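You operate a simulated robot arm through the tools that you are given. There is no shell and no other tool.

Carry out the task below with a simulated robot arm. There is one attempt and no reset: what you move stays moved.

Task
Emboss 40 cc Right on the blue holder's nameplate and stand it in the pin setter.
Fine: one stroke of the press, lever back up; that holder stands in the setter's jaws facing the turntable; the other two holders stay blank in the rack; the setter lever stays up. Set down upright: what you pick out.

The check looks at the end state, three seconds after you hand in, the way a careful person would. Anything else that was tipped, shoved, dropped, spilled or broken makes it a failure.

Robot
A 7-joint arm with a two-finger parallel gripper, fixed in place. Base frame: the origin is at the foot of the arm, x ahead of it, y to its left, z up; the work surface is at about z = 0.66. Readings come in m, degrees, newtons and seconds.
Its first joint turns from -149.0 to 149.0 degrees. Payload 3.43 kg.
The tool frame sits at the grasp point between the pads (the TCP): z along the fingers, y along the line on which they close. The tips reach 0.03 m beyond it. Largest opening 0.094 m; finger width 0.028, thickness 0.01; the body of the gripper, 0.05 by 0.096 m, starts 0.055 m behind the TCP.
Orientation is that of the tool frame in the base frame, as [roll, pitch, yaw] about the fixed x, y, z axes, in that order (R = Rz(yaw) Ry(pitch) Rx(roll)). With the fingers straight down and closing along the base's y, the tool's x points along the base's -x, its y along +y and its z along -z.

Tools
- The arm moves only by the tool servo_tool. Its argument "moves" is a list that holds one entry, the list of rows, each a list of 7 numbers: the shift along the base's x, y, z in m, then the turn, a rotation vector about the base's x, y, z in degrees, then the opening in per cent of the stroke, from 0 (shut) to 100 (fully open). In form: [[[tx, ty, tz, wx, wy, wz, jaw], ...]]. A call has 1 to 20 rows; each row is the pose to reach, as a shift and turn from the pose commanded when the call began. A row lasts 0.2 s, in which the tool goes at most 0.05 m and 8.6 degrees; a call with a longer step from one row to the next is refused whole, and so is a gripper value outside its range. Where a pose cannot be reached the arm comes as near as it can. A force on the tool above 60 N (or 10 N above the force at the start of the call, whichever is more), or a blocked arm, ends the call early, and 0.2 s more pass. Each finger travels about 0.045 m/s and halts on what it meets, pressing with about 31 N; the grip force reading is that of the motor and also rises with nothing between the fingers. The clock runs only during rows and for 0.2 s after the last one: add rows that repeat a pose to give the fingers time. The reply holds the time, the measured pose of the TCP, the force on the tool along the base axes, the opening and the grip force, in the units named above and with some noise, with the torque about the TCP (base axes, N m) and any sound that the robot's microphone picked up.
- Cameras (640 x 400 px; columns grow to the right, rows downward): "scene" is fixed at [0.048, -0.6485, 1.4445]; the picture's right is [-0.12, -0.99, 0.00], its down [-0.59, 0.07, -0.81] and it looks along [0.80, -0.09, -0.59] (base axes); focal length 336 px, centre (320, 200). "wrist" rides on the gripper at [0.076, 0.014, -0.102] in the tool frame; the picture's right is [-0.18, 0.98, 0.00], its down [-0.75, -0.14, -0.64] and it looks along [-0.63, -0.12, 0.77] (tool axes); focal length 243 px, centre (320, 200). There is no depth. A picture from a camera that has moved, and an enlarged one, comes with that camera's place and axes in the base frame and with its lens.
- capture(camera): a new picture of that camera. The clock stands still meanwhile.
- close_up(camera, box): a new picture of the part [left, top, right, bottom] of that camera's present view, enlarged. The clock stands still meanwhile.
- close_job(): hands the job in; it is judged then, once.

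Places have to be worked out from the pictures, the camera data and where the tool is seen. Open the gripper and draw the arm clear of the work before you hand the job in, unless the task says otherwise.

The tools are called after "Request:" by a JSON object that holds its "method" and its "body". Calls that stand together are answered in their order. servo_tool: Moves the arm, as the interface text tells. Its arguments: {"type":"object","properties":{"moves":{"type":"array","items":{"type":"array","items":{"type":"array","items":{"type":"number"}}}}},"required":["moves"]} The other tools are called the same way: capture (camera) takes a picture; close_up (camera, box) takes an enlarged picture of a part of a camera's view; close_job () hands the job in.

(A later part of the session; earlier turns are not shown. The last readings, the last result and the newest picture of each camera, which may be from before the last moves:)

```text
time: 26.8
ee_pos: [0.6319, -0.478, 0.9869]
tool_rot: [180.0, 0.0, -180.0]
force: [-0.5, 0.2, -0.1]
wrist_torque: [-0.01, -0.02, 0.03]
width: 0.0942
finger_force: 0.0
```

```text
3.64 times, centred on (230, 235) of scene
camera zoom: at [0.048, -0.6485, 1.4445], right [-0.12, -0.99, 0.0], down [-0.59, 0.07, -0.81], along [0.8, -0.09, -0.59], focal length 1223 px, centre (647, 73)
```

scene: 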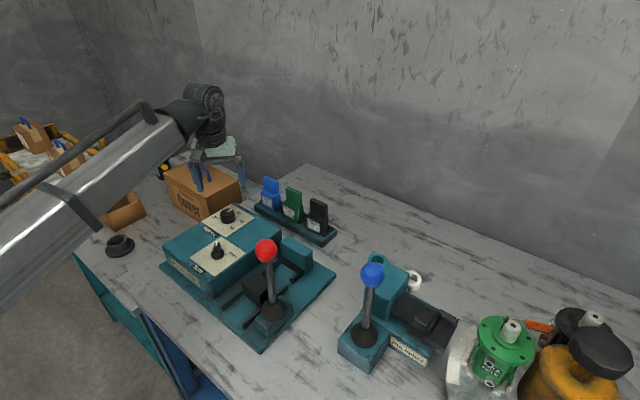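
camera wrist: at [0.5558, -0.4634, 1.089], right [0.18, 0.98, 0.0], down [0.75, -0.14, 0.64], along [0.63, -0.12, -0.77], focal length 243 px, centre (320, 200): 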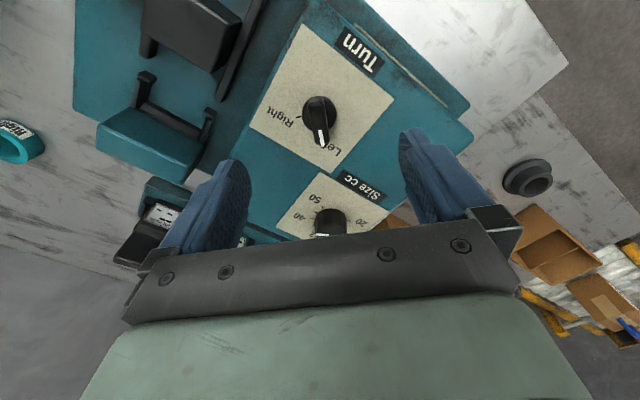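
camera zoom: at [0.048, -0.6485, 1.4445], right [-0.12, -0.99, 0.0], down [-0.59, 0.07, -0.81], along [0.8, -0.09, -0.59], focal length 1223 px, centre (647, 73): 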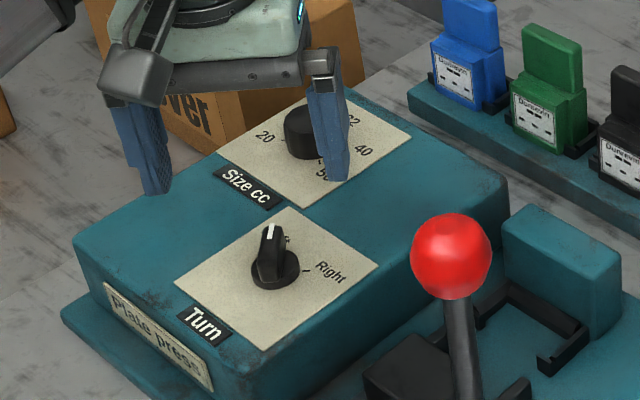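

The turn knob's axis is at about (0.631,-0.478) and its bar lies along x, with the Right tick straight toward -y. I'll descend so the tips are just above its disc, close on the bar and check.

Request:
{"method": "servo_tool", "body": {"moves": [[[-0.0007, 0, -0.03, 0, 0, 0, 100], [-0.0007, 0, -0.055, 0, 0, 0, 100], [-0.0007, 0, -0.066, 0, 0, 0, 100], [-0.0007, 0, -0.066, 0, 0, 0, 70], [-0.0007, 0, -0.066, 0, 0, 0, 40], [-0.0007, 0, -0.066, 0, 0, 0, 15], [-0.0007, 0, -0.066, 0, 0, 0, 5], [-0.0007, 0, -0.066, 0, 0, 0, 2], [-0.0007, 0, -0.066, 0, 0, 0, 2], [-0.0007, 0, -0.066, 0, 0, 0, 2]]]}}

Request:
{"method": "close_up", "body": {"camera": "wrist", "box": [240, 60, 400, 200]}}

Request:
{"method": "close_up", "body": {"camera": "scene", "box": [170, 200, 270, 280]}}

```text
time: 29.0
ee_pos: [0.6323, -0.4785, 0.9196]
tool_rot: [-179.8, 0.0, -180.0]
force: [-0.6, -19.1, 1.4]
wrist_torque: [-0.26, 0.05, -0.05]
width: 0.0131
finger_force: 45.3
```

```text
2.86 times, centred on (320, 130) of wrist
camera zoom: at [0.5546, -0.4638, 1.0231], right [0.18, 0.98, 0.0], down [0.75, -0.14, 0.64], along [0.63, -0.12, -0.77], focal length 693 px, centre (320, 400)
```

zoom: 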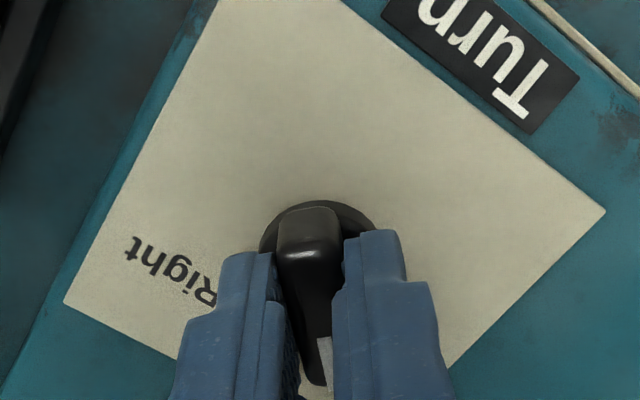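

```text
5.00 times, centred on (220, 240) of scene
camera zoom: at [0.048, -0.6485, 1.4445], right [-0.12, -0.99, 0.0], down [-0.59, 0.07, -0.81], along [0.8, -0.09, -0.59], focal length 1682 px, centre (820, 0)
```

zoom: 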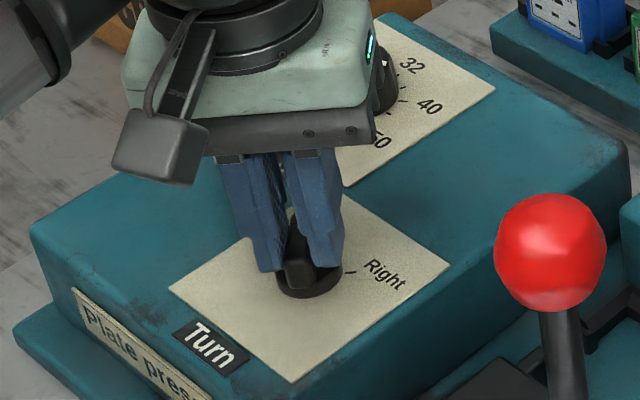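

The bar is gripped (0.0131). The -19 N in y suggests the axis is about a millimetre further to -y, so I'll shift that much and rotate 90° clockwise.

Request:
{"method": "servo_tool", "body": {"moves": [[[0, -0.001, 0, 0, 0, 0, 2], [0, -0.001, 0, 0, 0, -6, 2], [0, -0.001, 0, 0, 0, -12, 2], [0, -0.001, 0, 0, 0, -18, 2], [0, -0.001, 0, 0, 0, -24, 2], [0, -0.001, 0, 0, 0, -30, 2], [0, -0.001, 0, 0, 0, -36, 2], [0, -0.001, 0, 0, 0, -42, 2], [0, -0.001, 0, 0, 0, -48, 2], [0, -0.001, 0, 0, 0, -54, 2], [0, -0.001, 0, 0, 0, -60, 2], [0, -0.001, 0, 0, 0, -66, 2], [0, -0.001, 0, 0, 0, -72, 2], [0, -0.001, 0, 0, 0, -78, 2], [0, -0.001, 0, 0, 0, -84, 2], [0, -0.001, 0, 0, 0, -90, 2], [0, -0.001, 0, 0, 0, -90, 2], [0, -0.001, 0, 0, 0, -90, 2]]]}}

Request:
{"method": "capture", "body": {"camera": "wrist"}}

Request:
{"method": "close_up", "body": {"camera": "scene", "box": [170, 200, 270, 280]}}

```text
time: 32.8
ee_pos: [0.633, -0.4762, 0.9196]
tool_rot: [179.8, -0.1, 90.0]
force: [29.8, 17.9, -7.0]
wrist_torque: [-0.67, -0.44, 0.02]
width: 0.0129
finger_force: 44.8
```

```text
taken
camera wrist: at [0.6463, -0.4012, 1.0236], right [0.98, -0.18, 0.0], down [-0.14, -0.76, 0.64], along [-0.12, -0.63, -0.77], focal length 243 px, centre (320, 200)
```

wrist: 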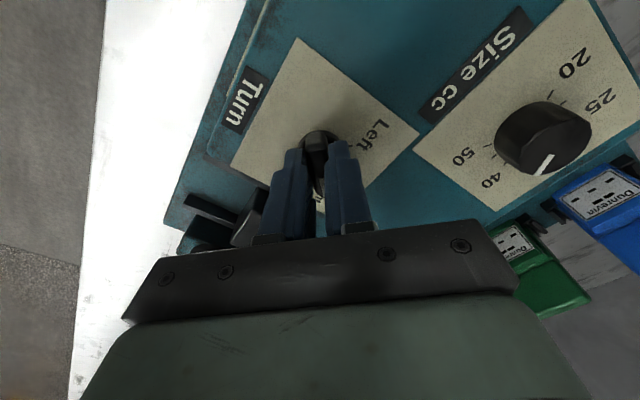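

```text
5.00 times, centred on (220, 240) of scene
camera zoom: at [0.048, -0.6485, 1.4445], right [-0.12, -0.99, 0.0], down [-0.59, 0.07, -0.81], along [0.8, -0.09, -0.59], focal length 1682 px, centre (820, 0)
```

zoom: 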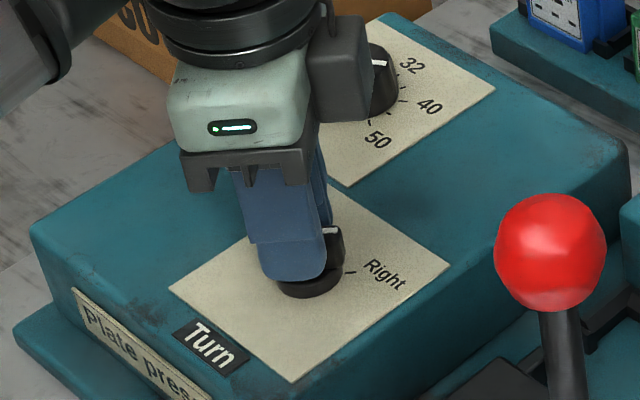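

The knob was turned a full 90°. I'll release, lift and check the pointer.

Request:
{"method": "servo_tool", "body": {"moves": [[[0, 0.001, 0, 0, 0, 0, 30], [0, 0.001, 0, 0, 0, 0, 60], [0, 0.001, 0, 0, 0, 0, 80], [0, 0.001, 0, 0, 0, 0, 80], [0, 0.001, 0.02, 0, 0, 0, 80], [0, 0.001, 0.06, 0, 0, 0, 80], [0, 0.001, 0.08, 0, 0, 0, 80], [0, 0.001, 0.08, 0, 0, 0, 80]]]}}

Request:
{"method": "close_up", "body": {"camera": "wrist", "box": [240, 30, 400, 150]}}

Request:
{"method": "close_up", "body": {"camera": "scene", "box": [190, 220, 260, 280]}}

```text
time: 34.6
ee_pos: [0.6302, -0.475, 1.0001]
tool_rot: [-179.8, 0.0, 90.0]
force: [0.1, 0.3, 0.2]
wrist_torque: [-0.01, 0.01, -0.02]
width: 0.0752
finger_force: 0.1
```

```text
3.33 times, centred on (320, 90) of wrist
camera zoom: at [0.645, -0.4001, 1.1036], right [0.98, -0.18, 0.0], down [-0.14, -0.75, 0.64], along [-0.12, -0.63, -0.77], focal length 809 px, centre (320, 567)
```

zoom: 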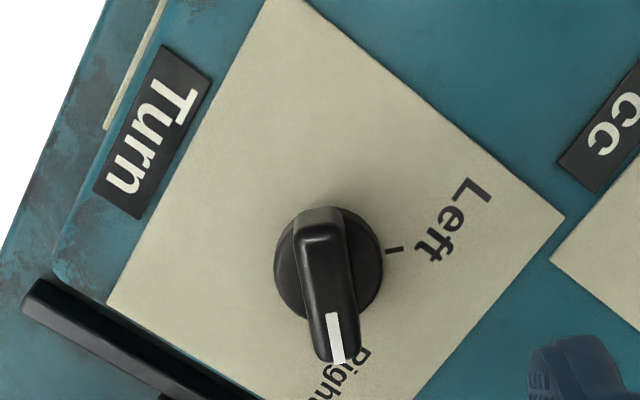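

```text
6.67 times, centred on (225, 250) of scene
camera zoom: at [0.048, -0.6485, 1.4445], right [-0.12, -0.99, 0.0], down [-0.59, 0.07, -0.81], along [0.8, -0.09, -0.59], focal length 2243 px, centre (953, -133)
```

zoom: 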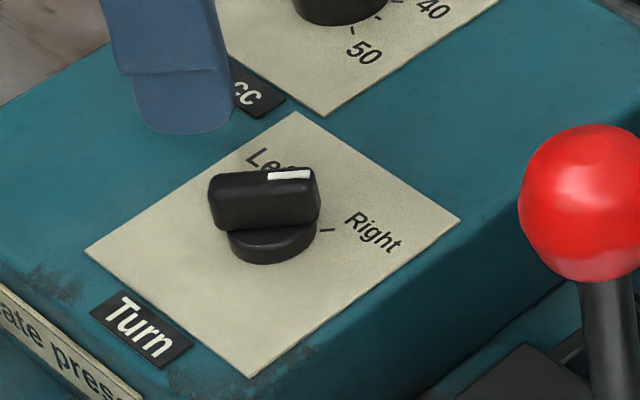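

Turn now points exactly at Right (about -89.5°). Next is the blue holder: its upper slab triangulates to a centre near (0.889,-0.604), top z≈0.914. I'll rotate the hand to yaw 135 and move partway, for a closer look and to test reach.

Request:
{"method": "servo_tool", "body": {"moves": [[[0.0, 0.0, 0.04, 0, 0, 0, 100], [0.03, -0.008, 0.08, 0, 0, 7.5, 100], [0.065, -0.016, 0.1, 0, 0, 15, 100], [0.1, -0.025, 0.1, 0, 0, 22.5, 100], [0.14, -0.035, 0.1, 0, 0, 30, 100], [0.17, -0.045, 0.1, 0, 0, 37.5, 100], [0.17, -0.045, 0.1, 0, 0, 45, 100], [0.17, -0.045, 0.1, 0, 0, 45, 100]]]}}

Request:
{"method": "capture", "body": {"camera": "wrist"}}

Request:
{"method": "close_up", "body": {"camera": "wrist", "box": [200, 60, 440, 210]}}

```text
refused: row 2 steps farther than a row can; nothing moved
```

```text
taken
camera wrist: at [0.645, -0.4001, 1.1036], right [0.98, -0.18, 0.0], down [-0.14, -0.75, 0.64], along [-0.12, -0.63, -0.77], focal length 243 px, centre (320, 200)
```

wrist: 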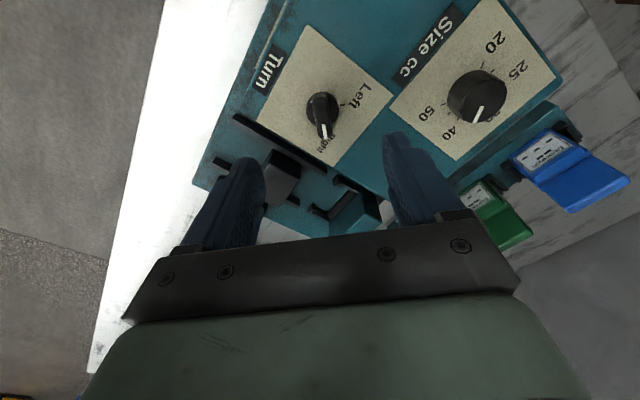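

```text
2.67 times, centred on (320, 135) of wrist
camera zoom: at [0.645, -0.4001, 1.1036], right [0.98, -0.18, 0.0], down [-0.14, -0.75, 0.64], along [-0.12, -0.63, -0.77], focal length 647 px, centre (320, 373)
```

zoom: 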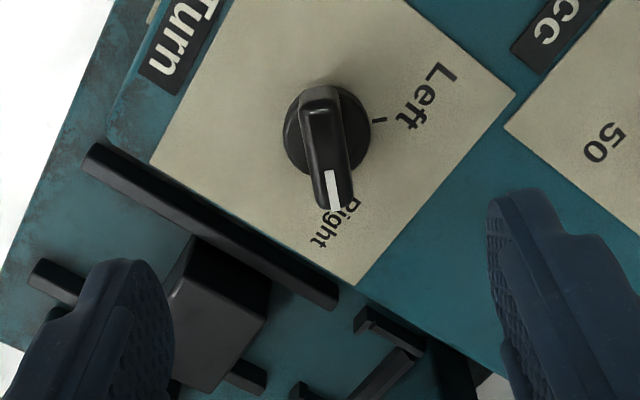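

The call was refused because one row's step was too long, and nothing moved. I'll repeat it with smaller steps.

Request:
{"method": "servo_tool", "body": {"moves": [[[0.0, 0.0, 0.04, 0, 0, 0, 100], [0.02, -0.006, 0.07, 0, 0, 7.5, 100], [0.055, -0.014, 0.09, 0, 0, 15, 100], [0.09, -0.023, 0.1, 0, 0, 22.5, 100], [0.13, -0.034, 0.1, 0, 0, 30, 100], [0.17, -0.045, 0.1, 0, 0, 37.5, 100], [0.17, -0.045, 0.1, 0, 0, 45, 100], [0.17, -0.045, 0.1, 0, 0, 45, 100]]]}}

Request:
{"method": "capture", "body": {"camera": "wrist"}}

Request:
{"method": "close_up", "body": {"camera": "wrist", "box": [200, 60, 440, 210]}}

```text
time: 36.4
ee_pos: [0.8016, -0.5218, 1.098]
tool_rot: [-179.9, 0.0, 135.1]
force: [0.4, 0.5, 0.3]
wrist_torque: [-0.01, 0.04, 0.04]
width: 0.0943
finger_force: 0.0
```

```text
taken
camera wrist: at [0.7565, -0.4592, 1.2028], right [0.82, 0.57, 0.0], down [0.43, -0.63, 0.64], along [0.36, -0.53, -0.77], focal length 243 px, centre (320, 200)
```

wrist: 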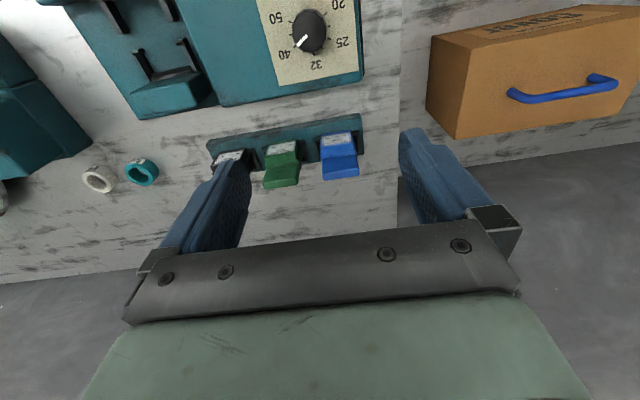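

```text
2.67 times, centred on (320, 135) of wrist
camera zoom: at [0.7565, -0.4592, 1.2028], right [0.82, 0.57, 0.0], down [0.43, -0.63, 0.64], along [0.36, -0.53, -0.77], focal length 647 px, centre (320, 373)
```

zoom: 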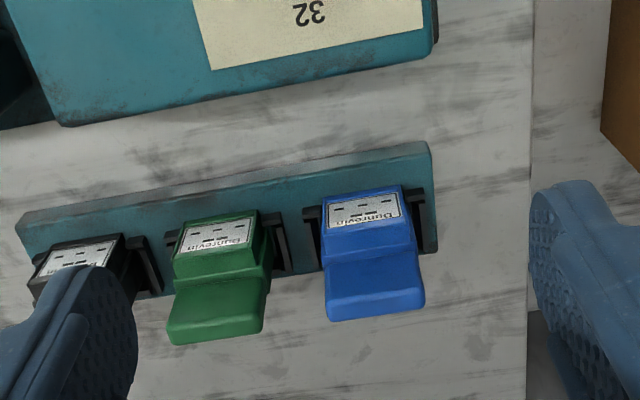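

The blue slab measures about 0.05 wide and 0.013 thick, centred near (0.890,-0.601). I'll check with the scene camera for height before testing reach.

Request:
{"method": "close_up", "body": {"camera": "scene", "box": [245, 165, 315, 225]}}

Request:
{"method": "close_up", "body": {"camera": "wrist", "box": [310, 110, 370, 190]}}

```text
6.67 times, centred on (280, 195) of scene
camera zoom: at [0.048, -0.6485, 1.4445], right [-0.12, -0.99, 0.0], down [-0.59, 0.07, -0.81], along [0.8, -0.09, -0.59], focal length 2243 px, centre (587, 233)
```

zoom: 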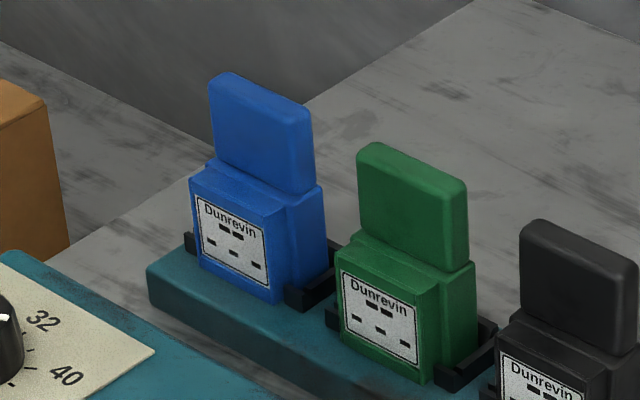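

```text
5.00 times, centred on (340, 150) of wrist
camera zoom: at [0.7565, -0.4592, 1.2028], right [0.82, 0.57, 0.0], down [0.43, -0.63, 0.64], along [0.36, -0.53, -0.77], focal length 1213 px, centre (220, 450)
```

zoom: 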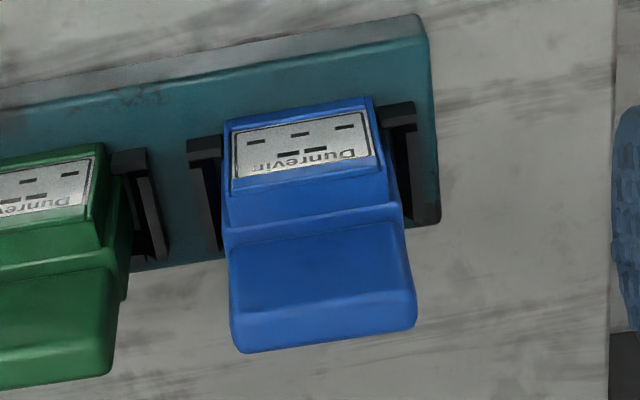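

Slab centre ≈ (0.891,-0.602), top z≈0.915, sides along 45°. I'll test whether the arm reaches there pointing straight down, staying above it at z≈1.0.

Request:
{"method": "servo_tool", "body": {"moves": [[[0.02, -0.018, -0.02, 0, 0, 0, 100], [0.045, -0.04, -0.04, 0, 0, 0, 100], [0.068, -0.061, -0.07, 0, 0, 0, 100], [0.0894, -0.0802, -0.095, 0, 0, 0, 100], [0.0894, -0.0802, -0.095, 0, 0, 0, 100]]]}}

Request:
{"method": "capture", "body": {"camera": "wrist"}}

Request:
{"method": "capture", "body": {"camera": "scene"}}

```text
time: 37.6
ee_pos: [0.8888, -0.6014, 1.0029]
tool_rot: [-180.0, 0.1, 135.0]
force: [-0.8, 0.3, -0.2]
wrist_torque: [0.04, 0.02, 0.03]
width: 0.0939
finger_force: 0.0
```

```text
taken
camera wrist: at [0.8457, -0.5377, 1.1062], right [0.82, 0.57, 0.0], down [0.43, -0.63, 0.64], along [0.36, -0.53, -0.77], focal length 243 px, centre (320, 200)
```

wrist: 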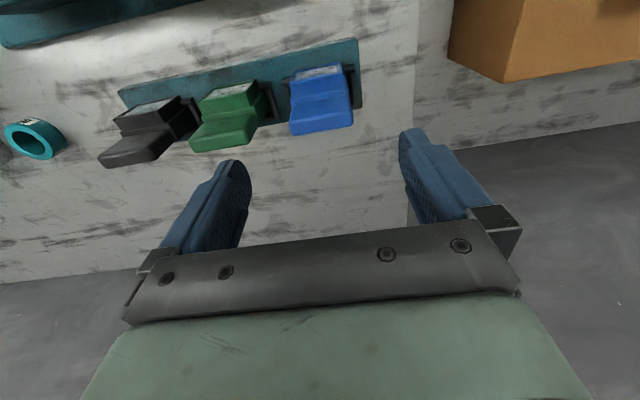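

```text
taken
```

scene: 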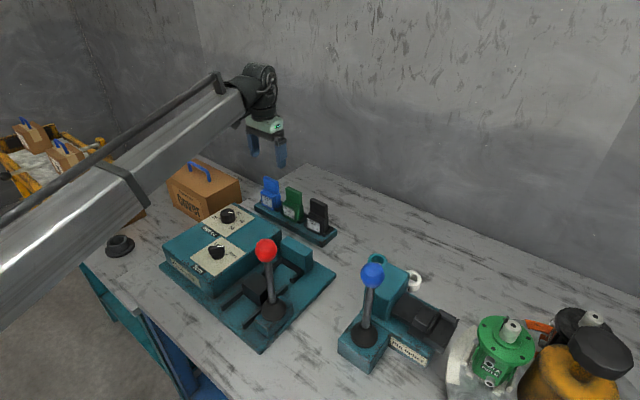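

The arm reaches fine. I'll zoom in to refine the alignment over the slab before going down.

Request:
{"method": "close_up", "body": {"camera": "wrist", "box": [260, 50, 380, 150]}}

Request:
{"method": "close_up", "body": {"camera": "scene", "box": [235, 130, 305, 215]}}

```text
4.00 times, centred on (320, 100) of wrist
camera zoom: at [0.8457, -0.5377, 1.1062], right [0.82, 0.57, 0.0], down [0.43, -0.63, 0.64], along [0.36, -0.53, -0.77], focal length 970 px, centre (320, 600)
```

zoom: 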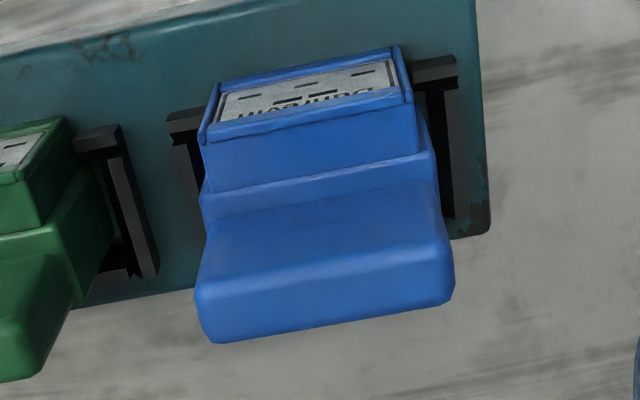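

```text
4.71 times, centred on (270, 172) of scene
camera zoom: at [0.048, -0.6485, 1.4445], right [-0.12, -0.99, 0.0], down [-0.59, 0.07, -0.81], along [0.8, -0.09, -0.59], focal length 1583 px, centre (555, 329)
```

zoom: 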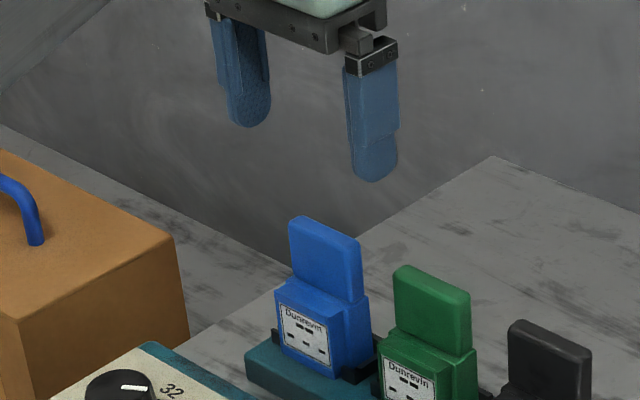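

The slab centre refines to (0.8914,-0.6014) and it is 0.051 wide at 45°. I'll narrow the opening to about 0.073 and lower until the tips are level with the slab top, then check the clearances.

Request:
{"method": "servo_tool", "body": {"moves": [[[0.0026, 0.0001, -0.02, 0, 0, 0, 78], [0.0026, 0.0001, -0.04, 0, 0, 0, 78], [0.0026, 0.0001, -0.055, 0, 0, 0, 78], [0.0026, 0.0001, -0.055, 0, 0, 0, 78]]]}}

Request:
{"method": "capture", "body": {"camera": "wrist"}}

Request:
{"method": "close_up", "body": {"camera": "scene", "box": [235, 140, 325, 235]}}

```text
time: 38.6
ee_pos: [0.8929, -0.6014, 0.9494]
tool_rot: [-180.0, 0.1, 135.0]
force: [-0.6, 0.5, 0.4]
wrist_torque: [0.04, 0.04, 0.04]
width: 0.0735
finger_force: 0.1
```

```text
taken
camera wrist: at [0.8488, -0.5387, 1.0518], right [0.82, 0.57, 0.0], down [0.43, -0.63, 0.64], along [0.36, -0.53, -0.77], focal length 243 px, centre (320, 200)
```

wrist: 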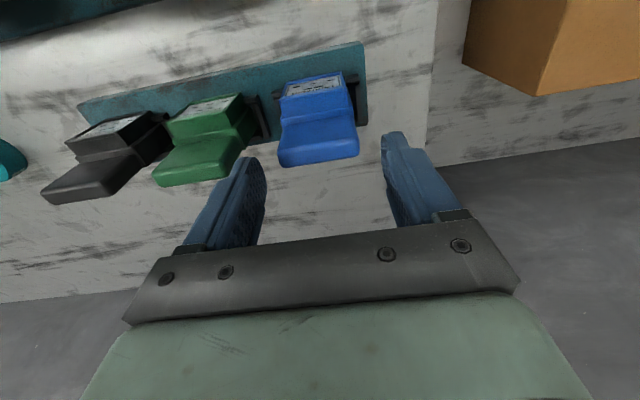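

```text
4.21 times, centred on (280, 188) of scene
camera zoom: at [0.048, -0.6485, 1.4445], right [-0.12, -0.99, 0.0], down [-0.59, 0.07, -0.81], along [0.8, -0.09, -0.59], focal length 1416 px, centre (488, 253)
```

zoom: 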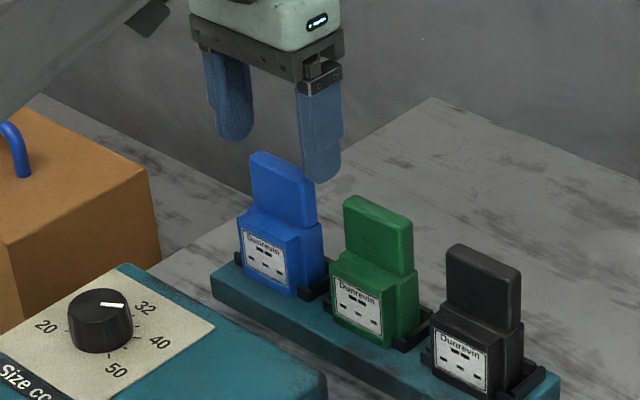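

The alignment looks good. I'll lower to TCP z≈0.910 and close on the slab.

Request:
{"method": "servo_tool", "body": {"moves": [[[-0.0013, 0.0, -0.015, 0, 0, 0, 78], [-0.0013, 0.0, -0.03, 0, 0, 0, 78], [-0.0013, 0.0, -0.038, 0, 0, 0, 78], [-0.0013, 0.0, -0.038, 0, 0, 0, 78], [-0.0013, 0.0, -0.038, 0, 0, 0, 65], [-0.0013, 0.0, -0.038, 0, 0, 0, 50], [-0.0013, 0.0, -0.038, 0, 0, 0, 40], [-0.0013, 0.0, -0.038, 0, 0, 0, 35], [-0.0013, 0.0, -0.038, 0, 0, 0, 35]]]}}

Request:
{"method": "capture", "body": {"camera": "wrist"}}

Request:
{"method": "close_up", "body": {"camera": "scene", "box": [235, 150, 325, 235]}}

```text
time: 40.6
ee_pos: [0.8906, -0.6018, 0.9119]
tool_rot: [180.0, 0.0, 135.0]
force: [-0.8, -0.5, 0.1]
wrist_torque: [-0.02, 0.05, 0.01]
width: 0.0536
finger_force: 31.1
```

```text
taken
camera wrist: at [0.8467, -0.539, 1.015], right [0.82, 0.57, 0.0], down [0.43, -0.63, 0.64], along [0.36, -0.53, -0.77], focal length 243 px, centre (320, 200)
```

wrist: 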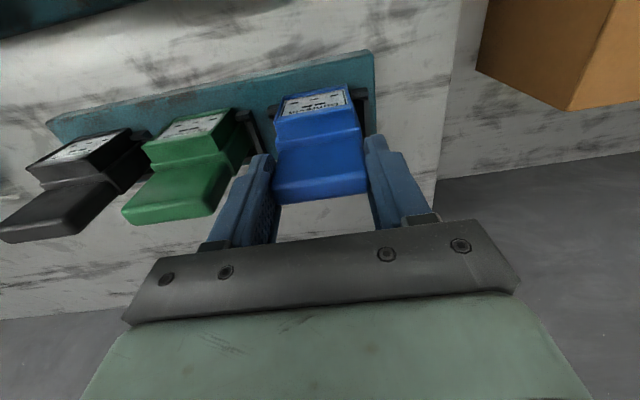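

```text
4.71 times, centred on (280, 192) of scene
camera zoom: at [0.048, -0.6485, 1.4445], right [-0.12, -0.99, 0.0], down [-0.59, 0.07, -0.81], along [0.8, -0.09, -0.59], focal length 1583 px, centre (508, 235)
```

zoom: 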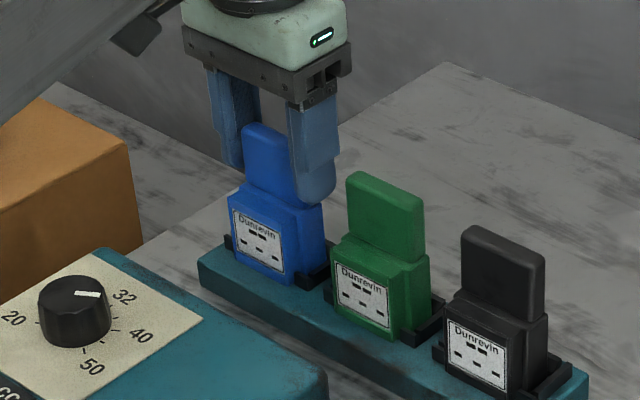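

Gripped at 0.0536 with full force. I'll lift straight up slowly and check that only the blue holder comes.

Request:
{"method": "servo_tool", "body": {"moves": [[[0, 0, 0.006, 0, 0, 0, 35], [0, 0, 0.015, 0, 0, 0, 35], [0, 0, 0.03, 0, 0, 0, 35], [0, 0, 0.05, 0, 0, 0, 35], [0, 0, 0.075, 0, 0, 0, 35], [0, 0, 0.1, 0, 0, 0, 35], [0, 0, 0.125, 0, 0, 0, 35], [0, 0, 0.125, 0, 0, 0, 35]]]}}

Request:
{"method": "capture", "body": {"camera": "wrist"}}

Request:
{"method": "capture", "body": {"camera": "scene"}}

Request:
{"method": "close_up", "body": {"camera": "scene", "box": [225, 110, 355, 240]}}

```text
time: 42.4
ee_pos: [0.8892, -0.6, 1.0368]
tool_rot: [179.9, 0.1, 135.0]
force: [0.1, 0.4, -0.5]
wrist_torque: [0.03, 0.04, 0.04]
width: 0.0532
finger_force: 31.3
```

```text
taken
camera wrist: at [0.8458, -0.5384, 1.1407], right [0.82, 0.57, 0.0], down [0.43, -0.63, 0.64], along [0.36, -0.53, -0.77], focal length 243 px, centre (320, 200)
```

wrist: 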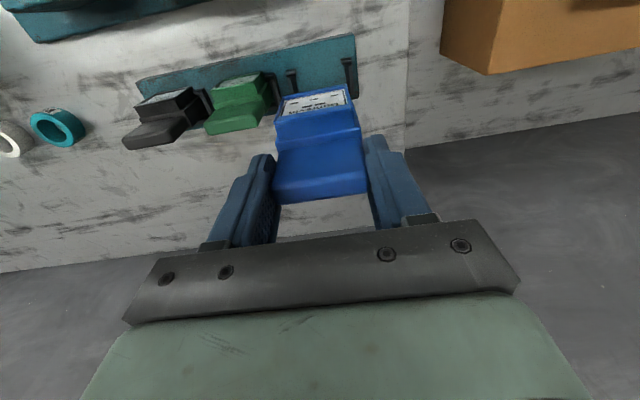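

```text
taken
```

scene: 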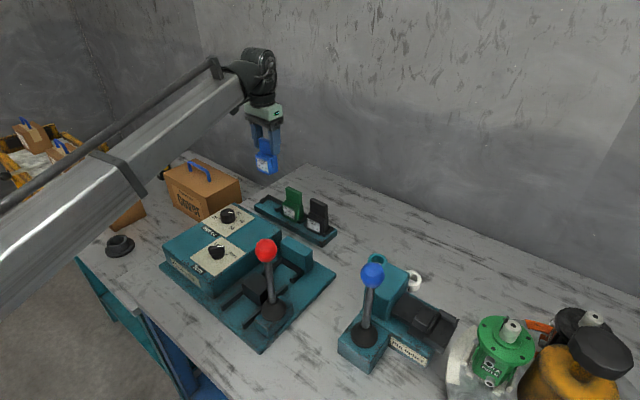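

```text
3.08 times, centred on (290, 175) of scene
camera zoom: at [0.048, -0.6485, 1.4445], right [-0.12, -0.99, 0.0], down [-0.59, 0.07, -0.81], along [0.8, -0.09, -0.59], focal length 1035 px, centre (412, 277)
```

zoom: 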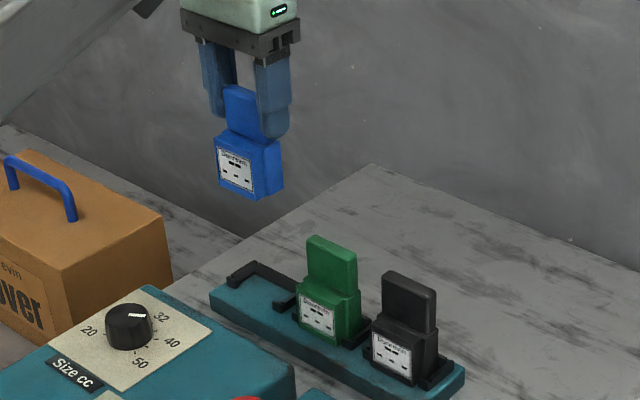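

The blue holder is free and the bracket is now empty. Measuring that bracket will give the holder-to-bracket offset, which I can then apply at the press nest and setter jaw, so I'll zoom on it.

Request:
{"method": "close_up", "body": {"camera": "wrist", "box": [260, 20, 380, 120]}}

Request:
{"method": "close_up", "body": {"camera": "scene", "box": [245, 180, 315, 230]}}

Request:
{"method": "close_up", "body": {"camera": "scene", "box": [240, 220, 340, 300]}}

```text
4.00 times, centred on (320, 70) of wrist
camera zoom: at [0.8458, -0.5384, 1.1407], right [0.82, 0.57, 0.0], down [0.43, -0.63, 0.64], along [0.36, -0.53, -0.77], focal length 970 px, centre (320, 720)
```

zoom: 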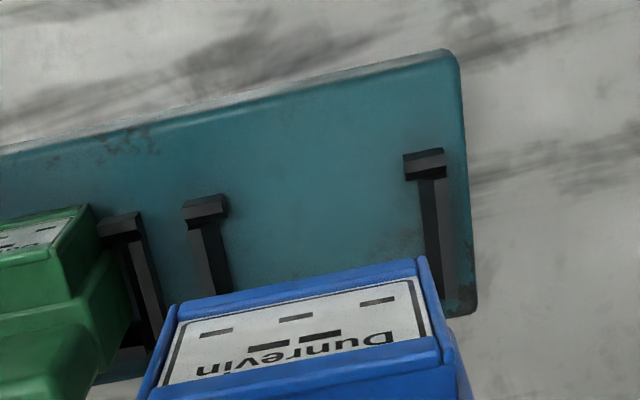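

```text
8.00 times, centred on (280, 205) of scene
camera zoom: at [0.048, -0.6485, 1.4445], right [-0.12, -0.99, 0.0], down [-0.59, 0.07, -0.81], along [0.8, -0.09, -0.59], focal length 2691 px, centre (640, 160)
```

zoom: 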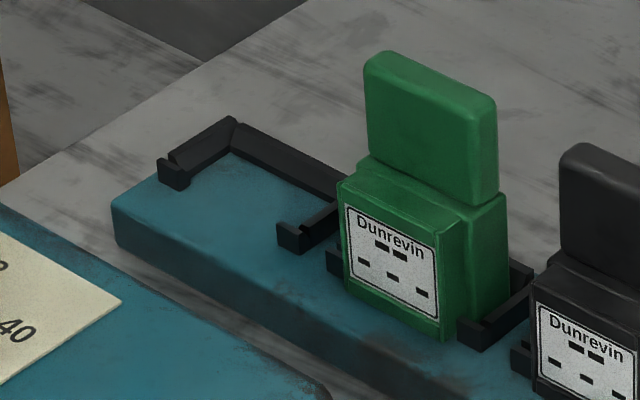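

```text
5.00 times, centred on (290, 260) of scene
camera zoom: at [0.048, -0.6485, 1.4445], right [-0.12, -0.99, 0.0], down [-0.59, 0.07, -0.81], along [0.8, -0.09, -0.59], focal length 1682 px, centre (470, -100)
```

zoom: 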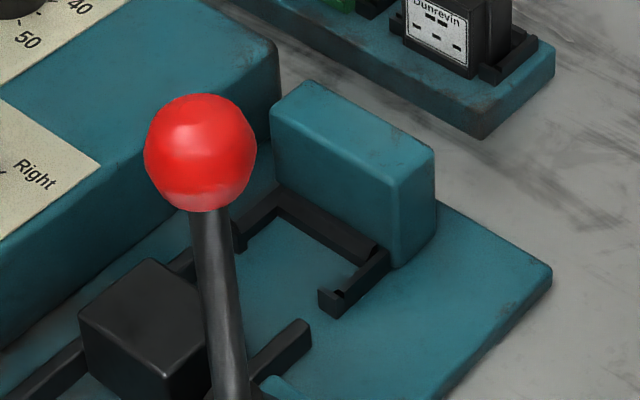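

Rack bracket measured: the hooks' front-edge midpoint is at (0.876,-0.5876) with hook top z≈0.832. The grasp TCP was therefore 0.0204 m behind it, laterally centred and 0.080 above. I'll now carry the holder to a pose beside the press nest for an unobstructed view of it.

Request:
{"method": "servo_tool", "body": {"moves": [[[-0.02, 0.005, 0.015, 0, 0, 0, 35], [-0.05, 0.012, 0.03, 0, 0, 0, 35], [-0.085, 0.02, 0.043, 0, 0, 0, 35], [-0.12, 0.03, 0.043, 0, 0, 0, 35], [-0.155, 0.039, 0.043, 0, 0, 0, 35], [-0.189, 0.048, 0.043, 0, 0, 0, 35], [-0.189, 0.048, 0.043, 0, 0, 0, 35]]]}}

Request:
{"method": "capture", "body": {"camera": "wrist"}}

Request:
{"method": "close_up", "body": {"camera": "wrist", "box": [160, 0, 320, 130]}}

Request:
{"method": "close_up", "body": {"camera": "scene", "box": [265, 225, 325, 275]}}

```text
time: 44.0
ee_pos: [0.7022, -0.5542, 1.0823]
tool_rot: [-179.9, 0.0, 135.0]
force: [-1.1, -0.2, -1.3]
wrist_torque: [0.02, -0.04, 0.01]
width: 0.0533
finger_force: 31.1
```

```text
taken
camera wrist: at [0.6593, -0.4918, 1.1864], right [0.82, 0.57, 0.0], down [0.43, -0.63, 0.64], along [0.36, -0.53, -0.77], focal length 243 px, centre (320, 200)
```

wrist: 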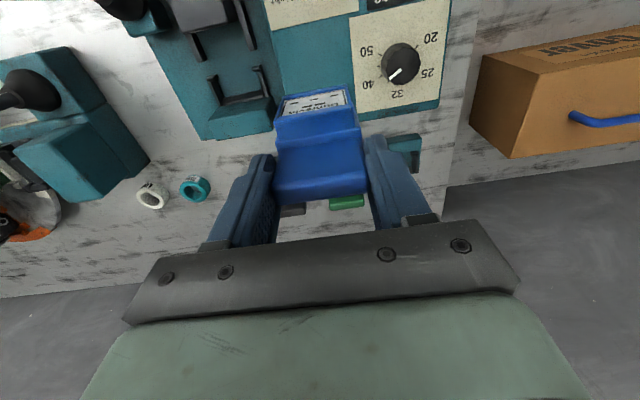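

```text
3.08 times, centred on (240, 65) of wrist
camera zoom: at [0.6593, -0.4918, 1.1864], right [0.82, 0.57, 0.0], down [0.43, -0.63, 0.64], along [0.36, -0.53, -0.77], focal length 746 px, centre (566, 615)
```

zoom: 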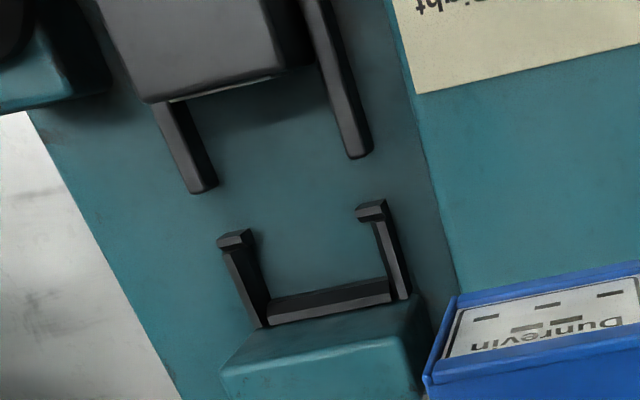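

```text
8.00 times, centred on (295, 250) of scene
camera zoom: at [0.048, -0.6485, 1.4445], right [-0.12, -0.99, 0.0], down [-0.59, 0.07, -0.81], along [0.8, -0.09, -0.59], focal length 2691 px, centre (520, -200)
```

zoom: 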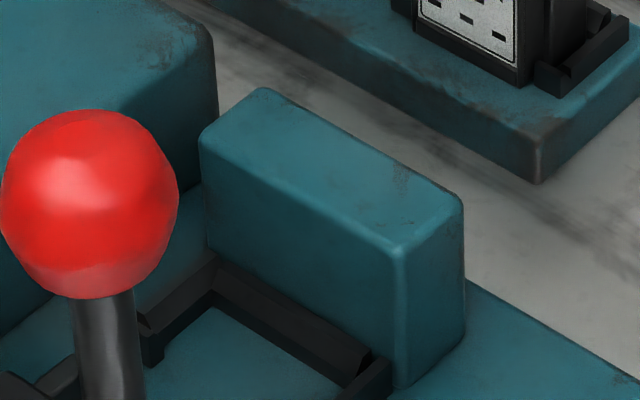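

Request:
{"method": "close_up", "body": {"camera": "wrist", "box": [195, 50, 285, 120]}}

Request:
{"method": "close_up", "body": {"camera": "scene", "box": [265, 245, 325, 290]}}

```text
5.71 times, centred on (240, 85) of wrist
camera zoom: at [0.6593, -0.4918, 1.1864], right [0.82, 0.57, 0.0], down [0.43, -0.63, 0.64], along [0.36, -0.53, -0.77], focal length 1386 px, centre (777, 857)
```

zoom: 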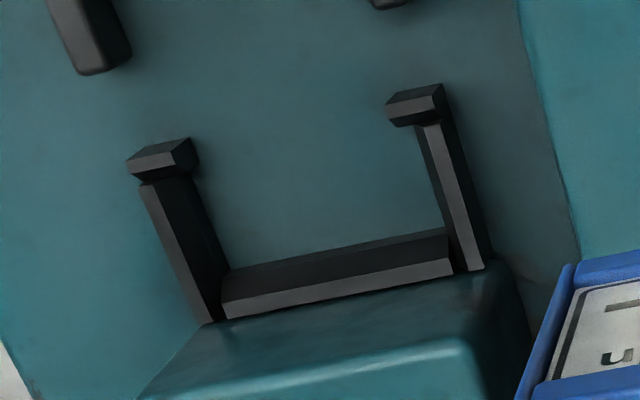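

```text
8.89 times, centred on (295, 268) of scene
camera zoom: at [0.048, -0.6485, 1.4445], right [-0.12, -0.99, 0.0], down [-0.59, 0.07, -0.81], along [0.8, -0.09, -0.59], focal length 2990 px, centre (542, -400)
```

zoom: 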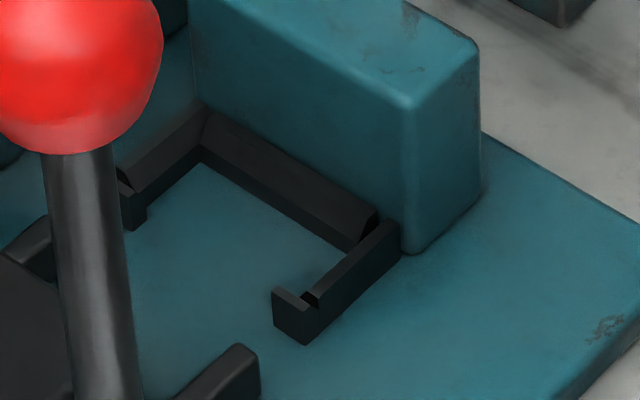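

Request:
{"method": "close_up", "body": {"camera": "wrist", "box": [205, 64, 245, 94]}}

Request:
{"method": "close_up", "body": {"camera": "wrist", "box": [240, 60, 280, 90]}}

Request:
{"method": "close_up", "body": {"camera": "scene", "box": [280, 255, 315, 285]}}

Request:
{"method": "close_up", "body": {"camera": "scene", "box": [250, 190, 290, 220]}}

```text
13.33 times, centred on (225, 79) of wrist
camera zoom: at [0.6593, -0.4918, 1.1864], right [0.82, 0.57, 0.0], down [0.43, -0.63, 0.64], along [0.36, -0.53, -0.77], focal length 3235 px, centre (1587, 1813)
```

zoom: 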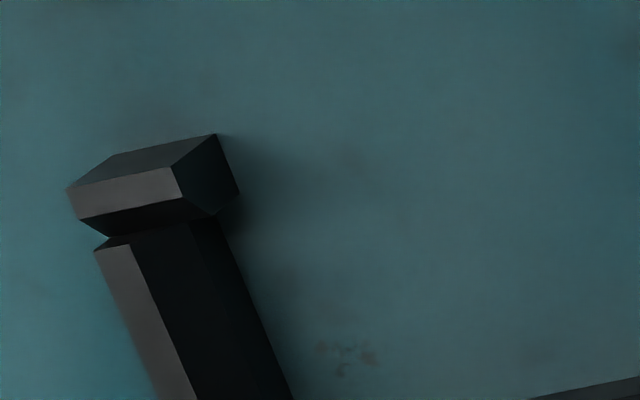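

```text
13.33 times, centred on (260, 75) of wrist
camera zoom: at [0.6593, -0.4918, 1.1864], right [0.82, 0.57, 0.0], down [0.43, -0.63, 0.64], along [0.36, -0.53, -0.77], focal length 3235 px, centre (1120, 1867)
```

zoom: 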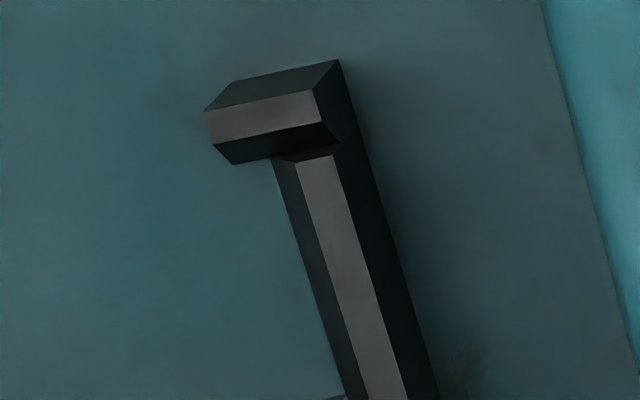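

```text
13.33 times, centred on (298, 270) of scene
camera zoom: at [0.048, -0.6485, 1.4445], right [-0.12, -0.99, 0.0], down [-0.59, 0.07, -0.81], along [0.8, -0.09, -0.59], focal length 4485 px, centre (620, -733)
```

zoom: 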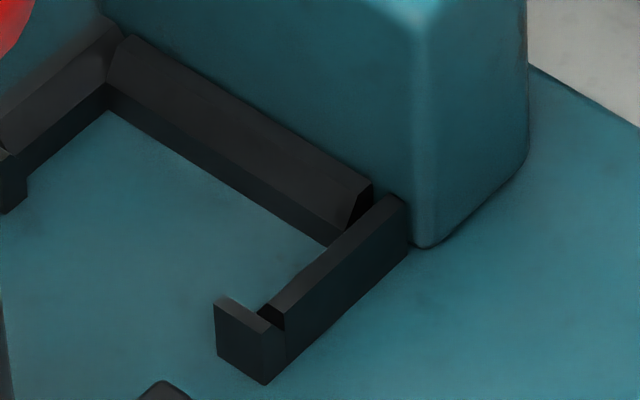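

```text
13.33 times, centred on (270, 205) of scene
camera zoom: at [0.048, -0.6485, 1.4445], right [-0.12, -0.99, 0.0], down [-0.59, 0.07, -0.81], along [0.8, -0.09, -0.59], focal length 4485 px, centre (987, 133)
```

zoom: 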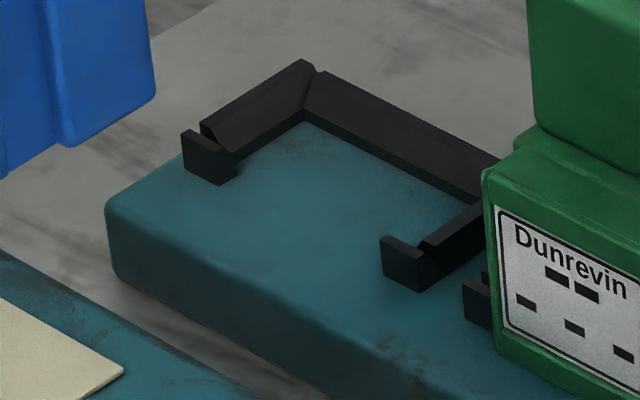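

Careful corner matching gives these values:
- **Rack:** surface z≈0.8225, hook midpoint (0.877,-0.5878).
- **Press:** plate z≈0.814, hook midpoint (0.606,-0.6212), same 0.076 bracket width.

The press TCP target is therefore about (0.6194,-0.6345,0.903). I'll move above it and lower partway.

Request:
{"method": "servo_tool", "body": {"moves": [[[-0.027, -0.027, 0.0, 0, 0, 0, 35], [-0.055, -0.054, 0.0, 0, 0, 0, 35], [-0.082, -0.0814, 0.0, 0, 0, 0, 35], [-0.082, -0.0814, -0.03, 0, 0, 0, 35], [-0.082, -0.0814, -0.06, 0, 0, 0, 35], [-0.082, -0.0814, -0.09, 0, 0, 0, 35], [-0.082, -0.0814, -0.125, 0, 0, 0, 35], [-0.082, -0.0814, -0.125, 0, 0, 0, 35]]]}}

Request:
{"method": "capture", "body": {"camera": "wrist"}}

Request:
{"method": "close_up", "body": {"camera": "scene", "box": [250, 200, 340, 300]}}

Request:
{"method": "close_up", "body": {"camera": "wrist", "box": [240, 20, 400, 140]}}

```text
time: 45.8
ee_pos: [0.6176, -0.6376, 0.9535]
tool_rot: [-180.0, 0.0, 135.0]
force: [-0.2, 0.5, -1.1]
wrist_torque: [-0.01, 0.06, -0.01]
width: 0.0533
finger_force: 30.7
```

```text
taken
camera wrist: at [0.5745, -0.5741, 1.0573], right [0.82, 0.57, 0.0], down [0.43, -0.63, 0.64], along [0.36, -0.53, -0.77], focal length 243 px, centre (320, 200)
```

wrist: 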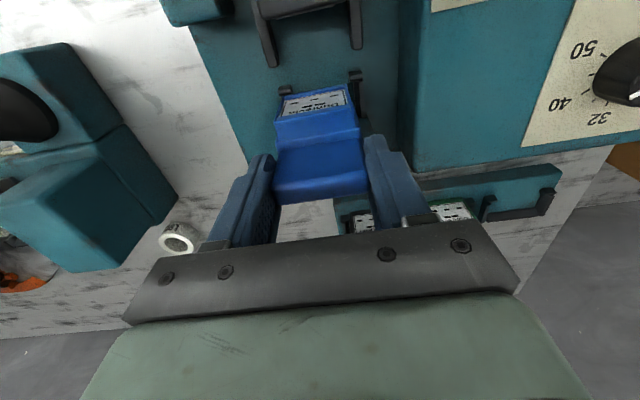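

```text
4.00 times, centred on (295, 250) of scene
camera zoom: at [0.048, -0.6485, 1.4445], right [-0.12, -0.99, 0.0], down [-0.59, 0.07, -0.81], along [0.8, -0.09, -0.59], focal length 1346 px, centre (420, 0)
```

zoom: 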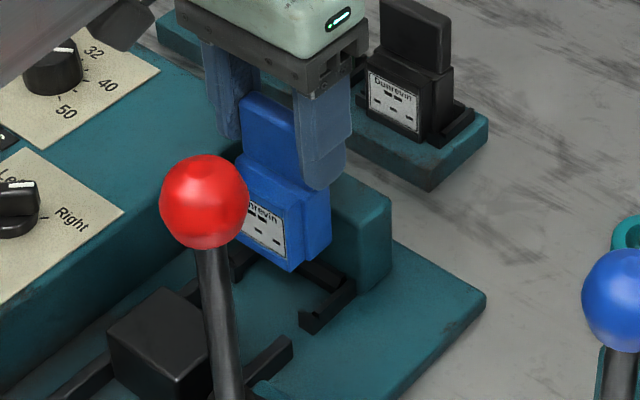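

```text
3.33 times, centred on (320, 80) of wrist
camera zoom: at [0.5745, -0.5741, 1.0573], right [0.82, 0.57, 0.0], down [0.43, -0.63, 0.64], along [0.36, -0.53, -0.77], focal length 809 px, centre (320, 600)
```

zoom: 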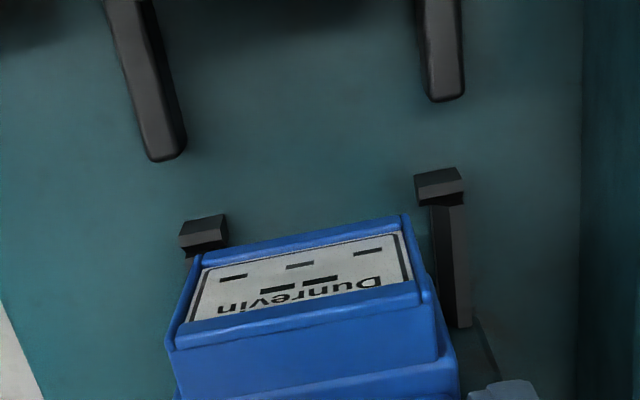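

By both the reading and the camera, the hand sits about 3 mm to the -y side of the nest's centre line. I'll correct by (+0.001,+0.003) and re-check.

Request:
{"method": "servo_tool", "body": {"moves": [[[0.001, 0.003, 0.0, 0, 0, 0, 35], [0.001, 0.003, -0.015, 0, 0, 0, 35], [0.001, 0.003, -0.015, 0, 0, 0, 35], [0.001, 0.003, -0.015, 0, 0, 0, 35]]]}}

Request:
{"method": "close_up", "body": {"camera": "wrist", "box": [260, 50, 380, 140]}}

Request:
{"method": "close_up", "body": {"camera": "scene", "box": [270, 220, 330, 285]}}

```text
time: 46.8
ee_pos: [0.6207, -0.6347, 0.9399]
tool_rot: [-179.9, -0.1, 135.0]
force: [-0.7, -0.9, -0.9]
wrist_torque: [-0.01, -0.01, 0.02]
width: 0.0535
finger_force: 31.2
```

```text
4.44 times, centred on (320, 95) of wrist
camera zoom: at [0.5774, -0.5703, 1.0435], right [0.82, 0.57, 0.0], down [0.43, -0.63, 0.64], along [0.36, -0.53, -0.77], focal length 1078 px, centre (320, 667)
```

zoom: 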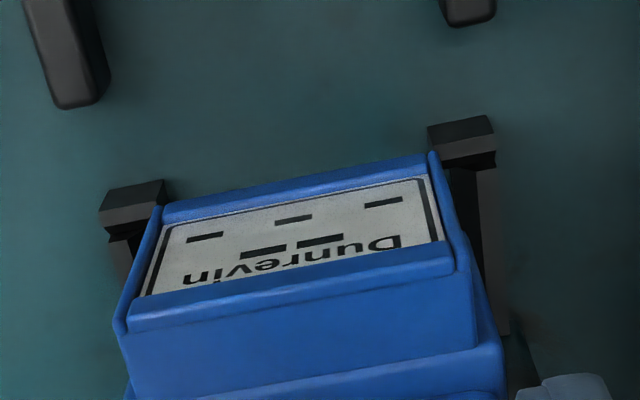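

```text
6.15 times, centred on (300, 252) of scene
camera zoom: at [0.048, -0.6485, 1.4445], right [-0.12, -0.99, 0.0], down [-0.59, 0.07, -0.81], along [0.8, -0.09, -0.59], focal length 2070 px, centre (443, -123)
```

zoom: 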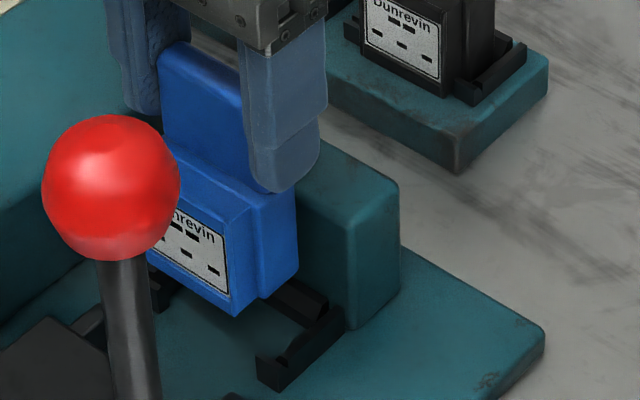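

The camera-based pose shows the hand now about 2 mm the other way in lateral terms. I'll make a finer correction and let it settle.

Request:
{"method": "servo_tool", "body": {"moves": [[[-0.001, -0.0018, 0.0, 0, 0, 0, 35], [-0.001, -0.0018, 0, 0, 0, 0, 35], [-0.001, -0.0018, -0.005, 0, 0, 0, 35], [-0.001, -0.0018, -0.005, 0, 0, 0, 35], [-0.001, -0.0018, -0.005, 0, 0, 0, 35]]]}}

Request:
{"method": "close_up", "body": {"camera": "wrist", "box": [260, 50, 380, 140]}}

```text
time: 48.0
ee_pos: [0.6194, -0.634, 0.934]
tool_rot: [180.0, 0.0, 135.0]
force: [-0.4, -0.7, -0.5]
wrist_torque: [0.0, 0.02, -0.03]
width: 0.0535
finger_force: 31.0
```

```text
4.44 times, centred on (320, 95) of wrist
camera zoom: at [0.576, -0.5718, 1.0383], right [0.82, 0.57, 0.0], down [0.43, -0.63, 0.64], along [0.36, -0.53, -0.77], focal length 1078 px, centre (320, 667)
```

zoom: 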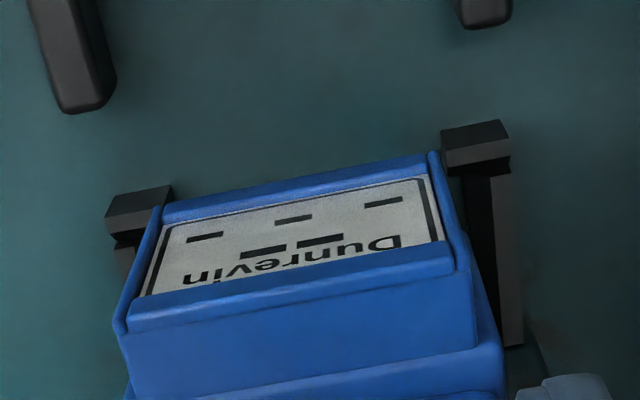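

The camera pose now matches the desired alignment. I'll lower to just above the bracket's top and look from the scene side as well.

Request:
{"method": "servo_tool", "body": {"moves": [[[0, 0, -0.006, 0, 0, 0, 35], [0, 0, -0.012, 0, 0, 0, 35], [0, 0, -0.017, 0, 0, 0, 35], [0, 0, -0.017, 0, 0, 0, 35], [0, 0, -0.017, 0, 0, 0, 35]]]}}

Request:
{"method": "close_up", "body": {"camera": "wrist", "box": [250, 60, 390, 160]}}

Request:
{"method": "close_up", "body": {"camera": "scene", "box": [270, 230, 330, 285]}}

```text
time: 49.2
ee_pos: [0.6193, -0.6341, 0.9177]
tool_rot: [179.9, 0.0, 135.0]
force: [0.3, 0.0, -1.1]
wrist_torque: [-0.03, -0.01, -0.01]
width: 0.0535
finger_force: 31.0
```

```text
4.00 times, centred on (320, 110) of wrist
camera zoom: at [0.5749, -0.5711, 1.0209], right [0.82, 0.57, 0.0], down [0.43, -0.63, 0.64], along [0.36, -0.53, -0.77], focal length 970 px, centre (320, 560)
```

zoom: 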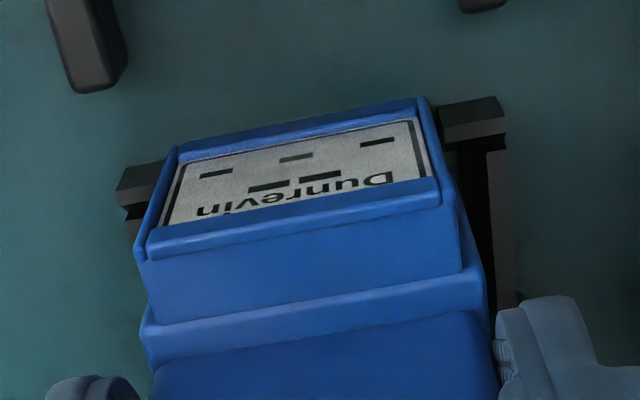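

```text
7.27 times, centred on (300, 258) of scene
camera zoom: at [0.048, -0.6485, 1.4445], right [-0.12, -0.99, 0.0], down [-0.59, 0.07, -0.81], along [0.8, -0.09, -0.59], focal length 2446 px, centre (466, -218)
```

zoom: 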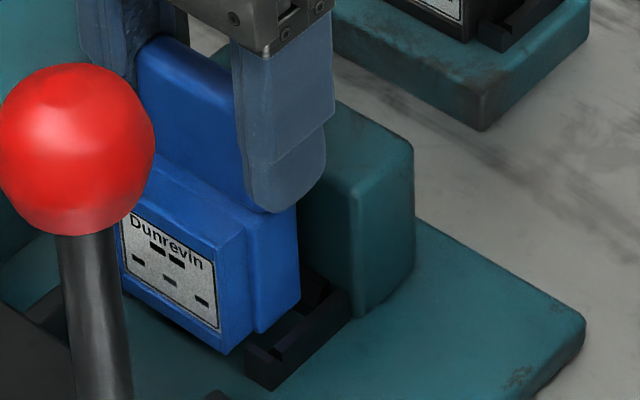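

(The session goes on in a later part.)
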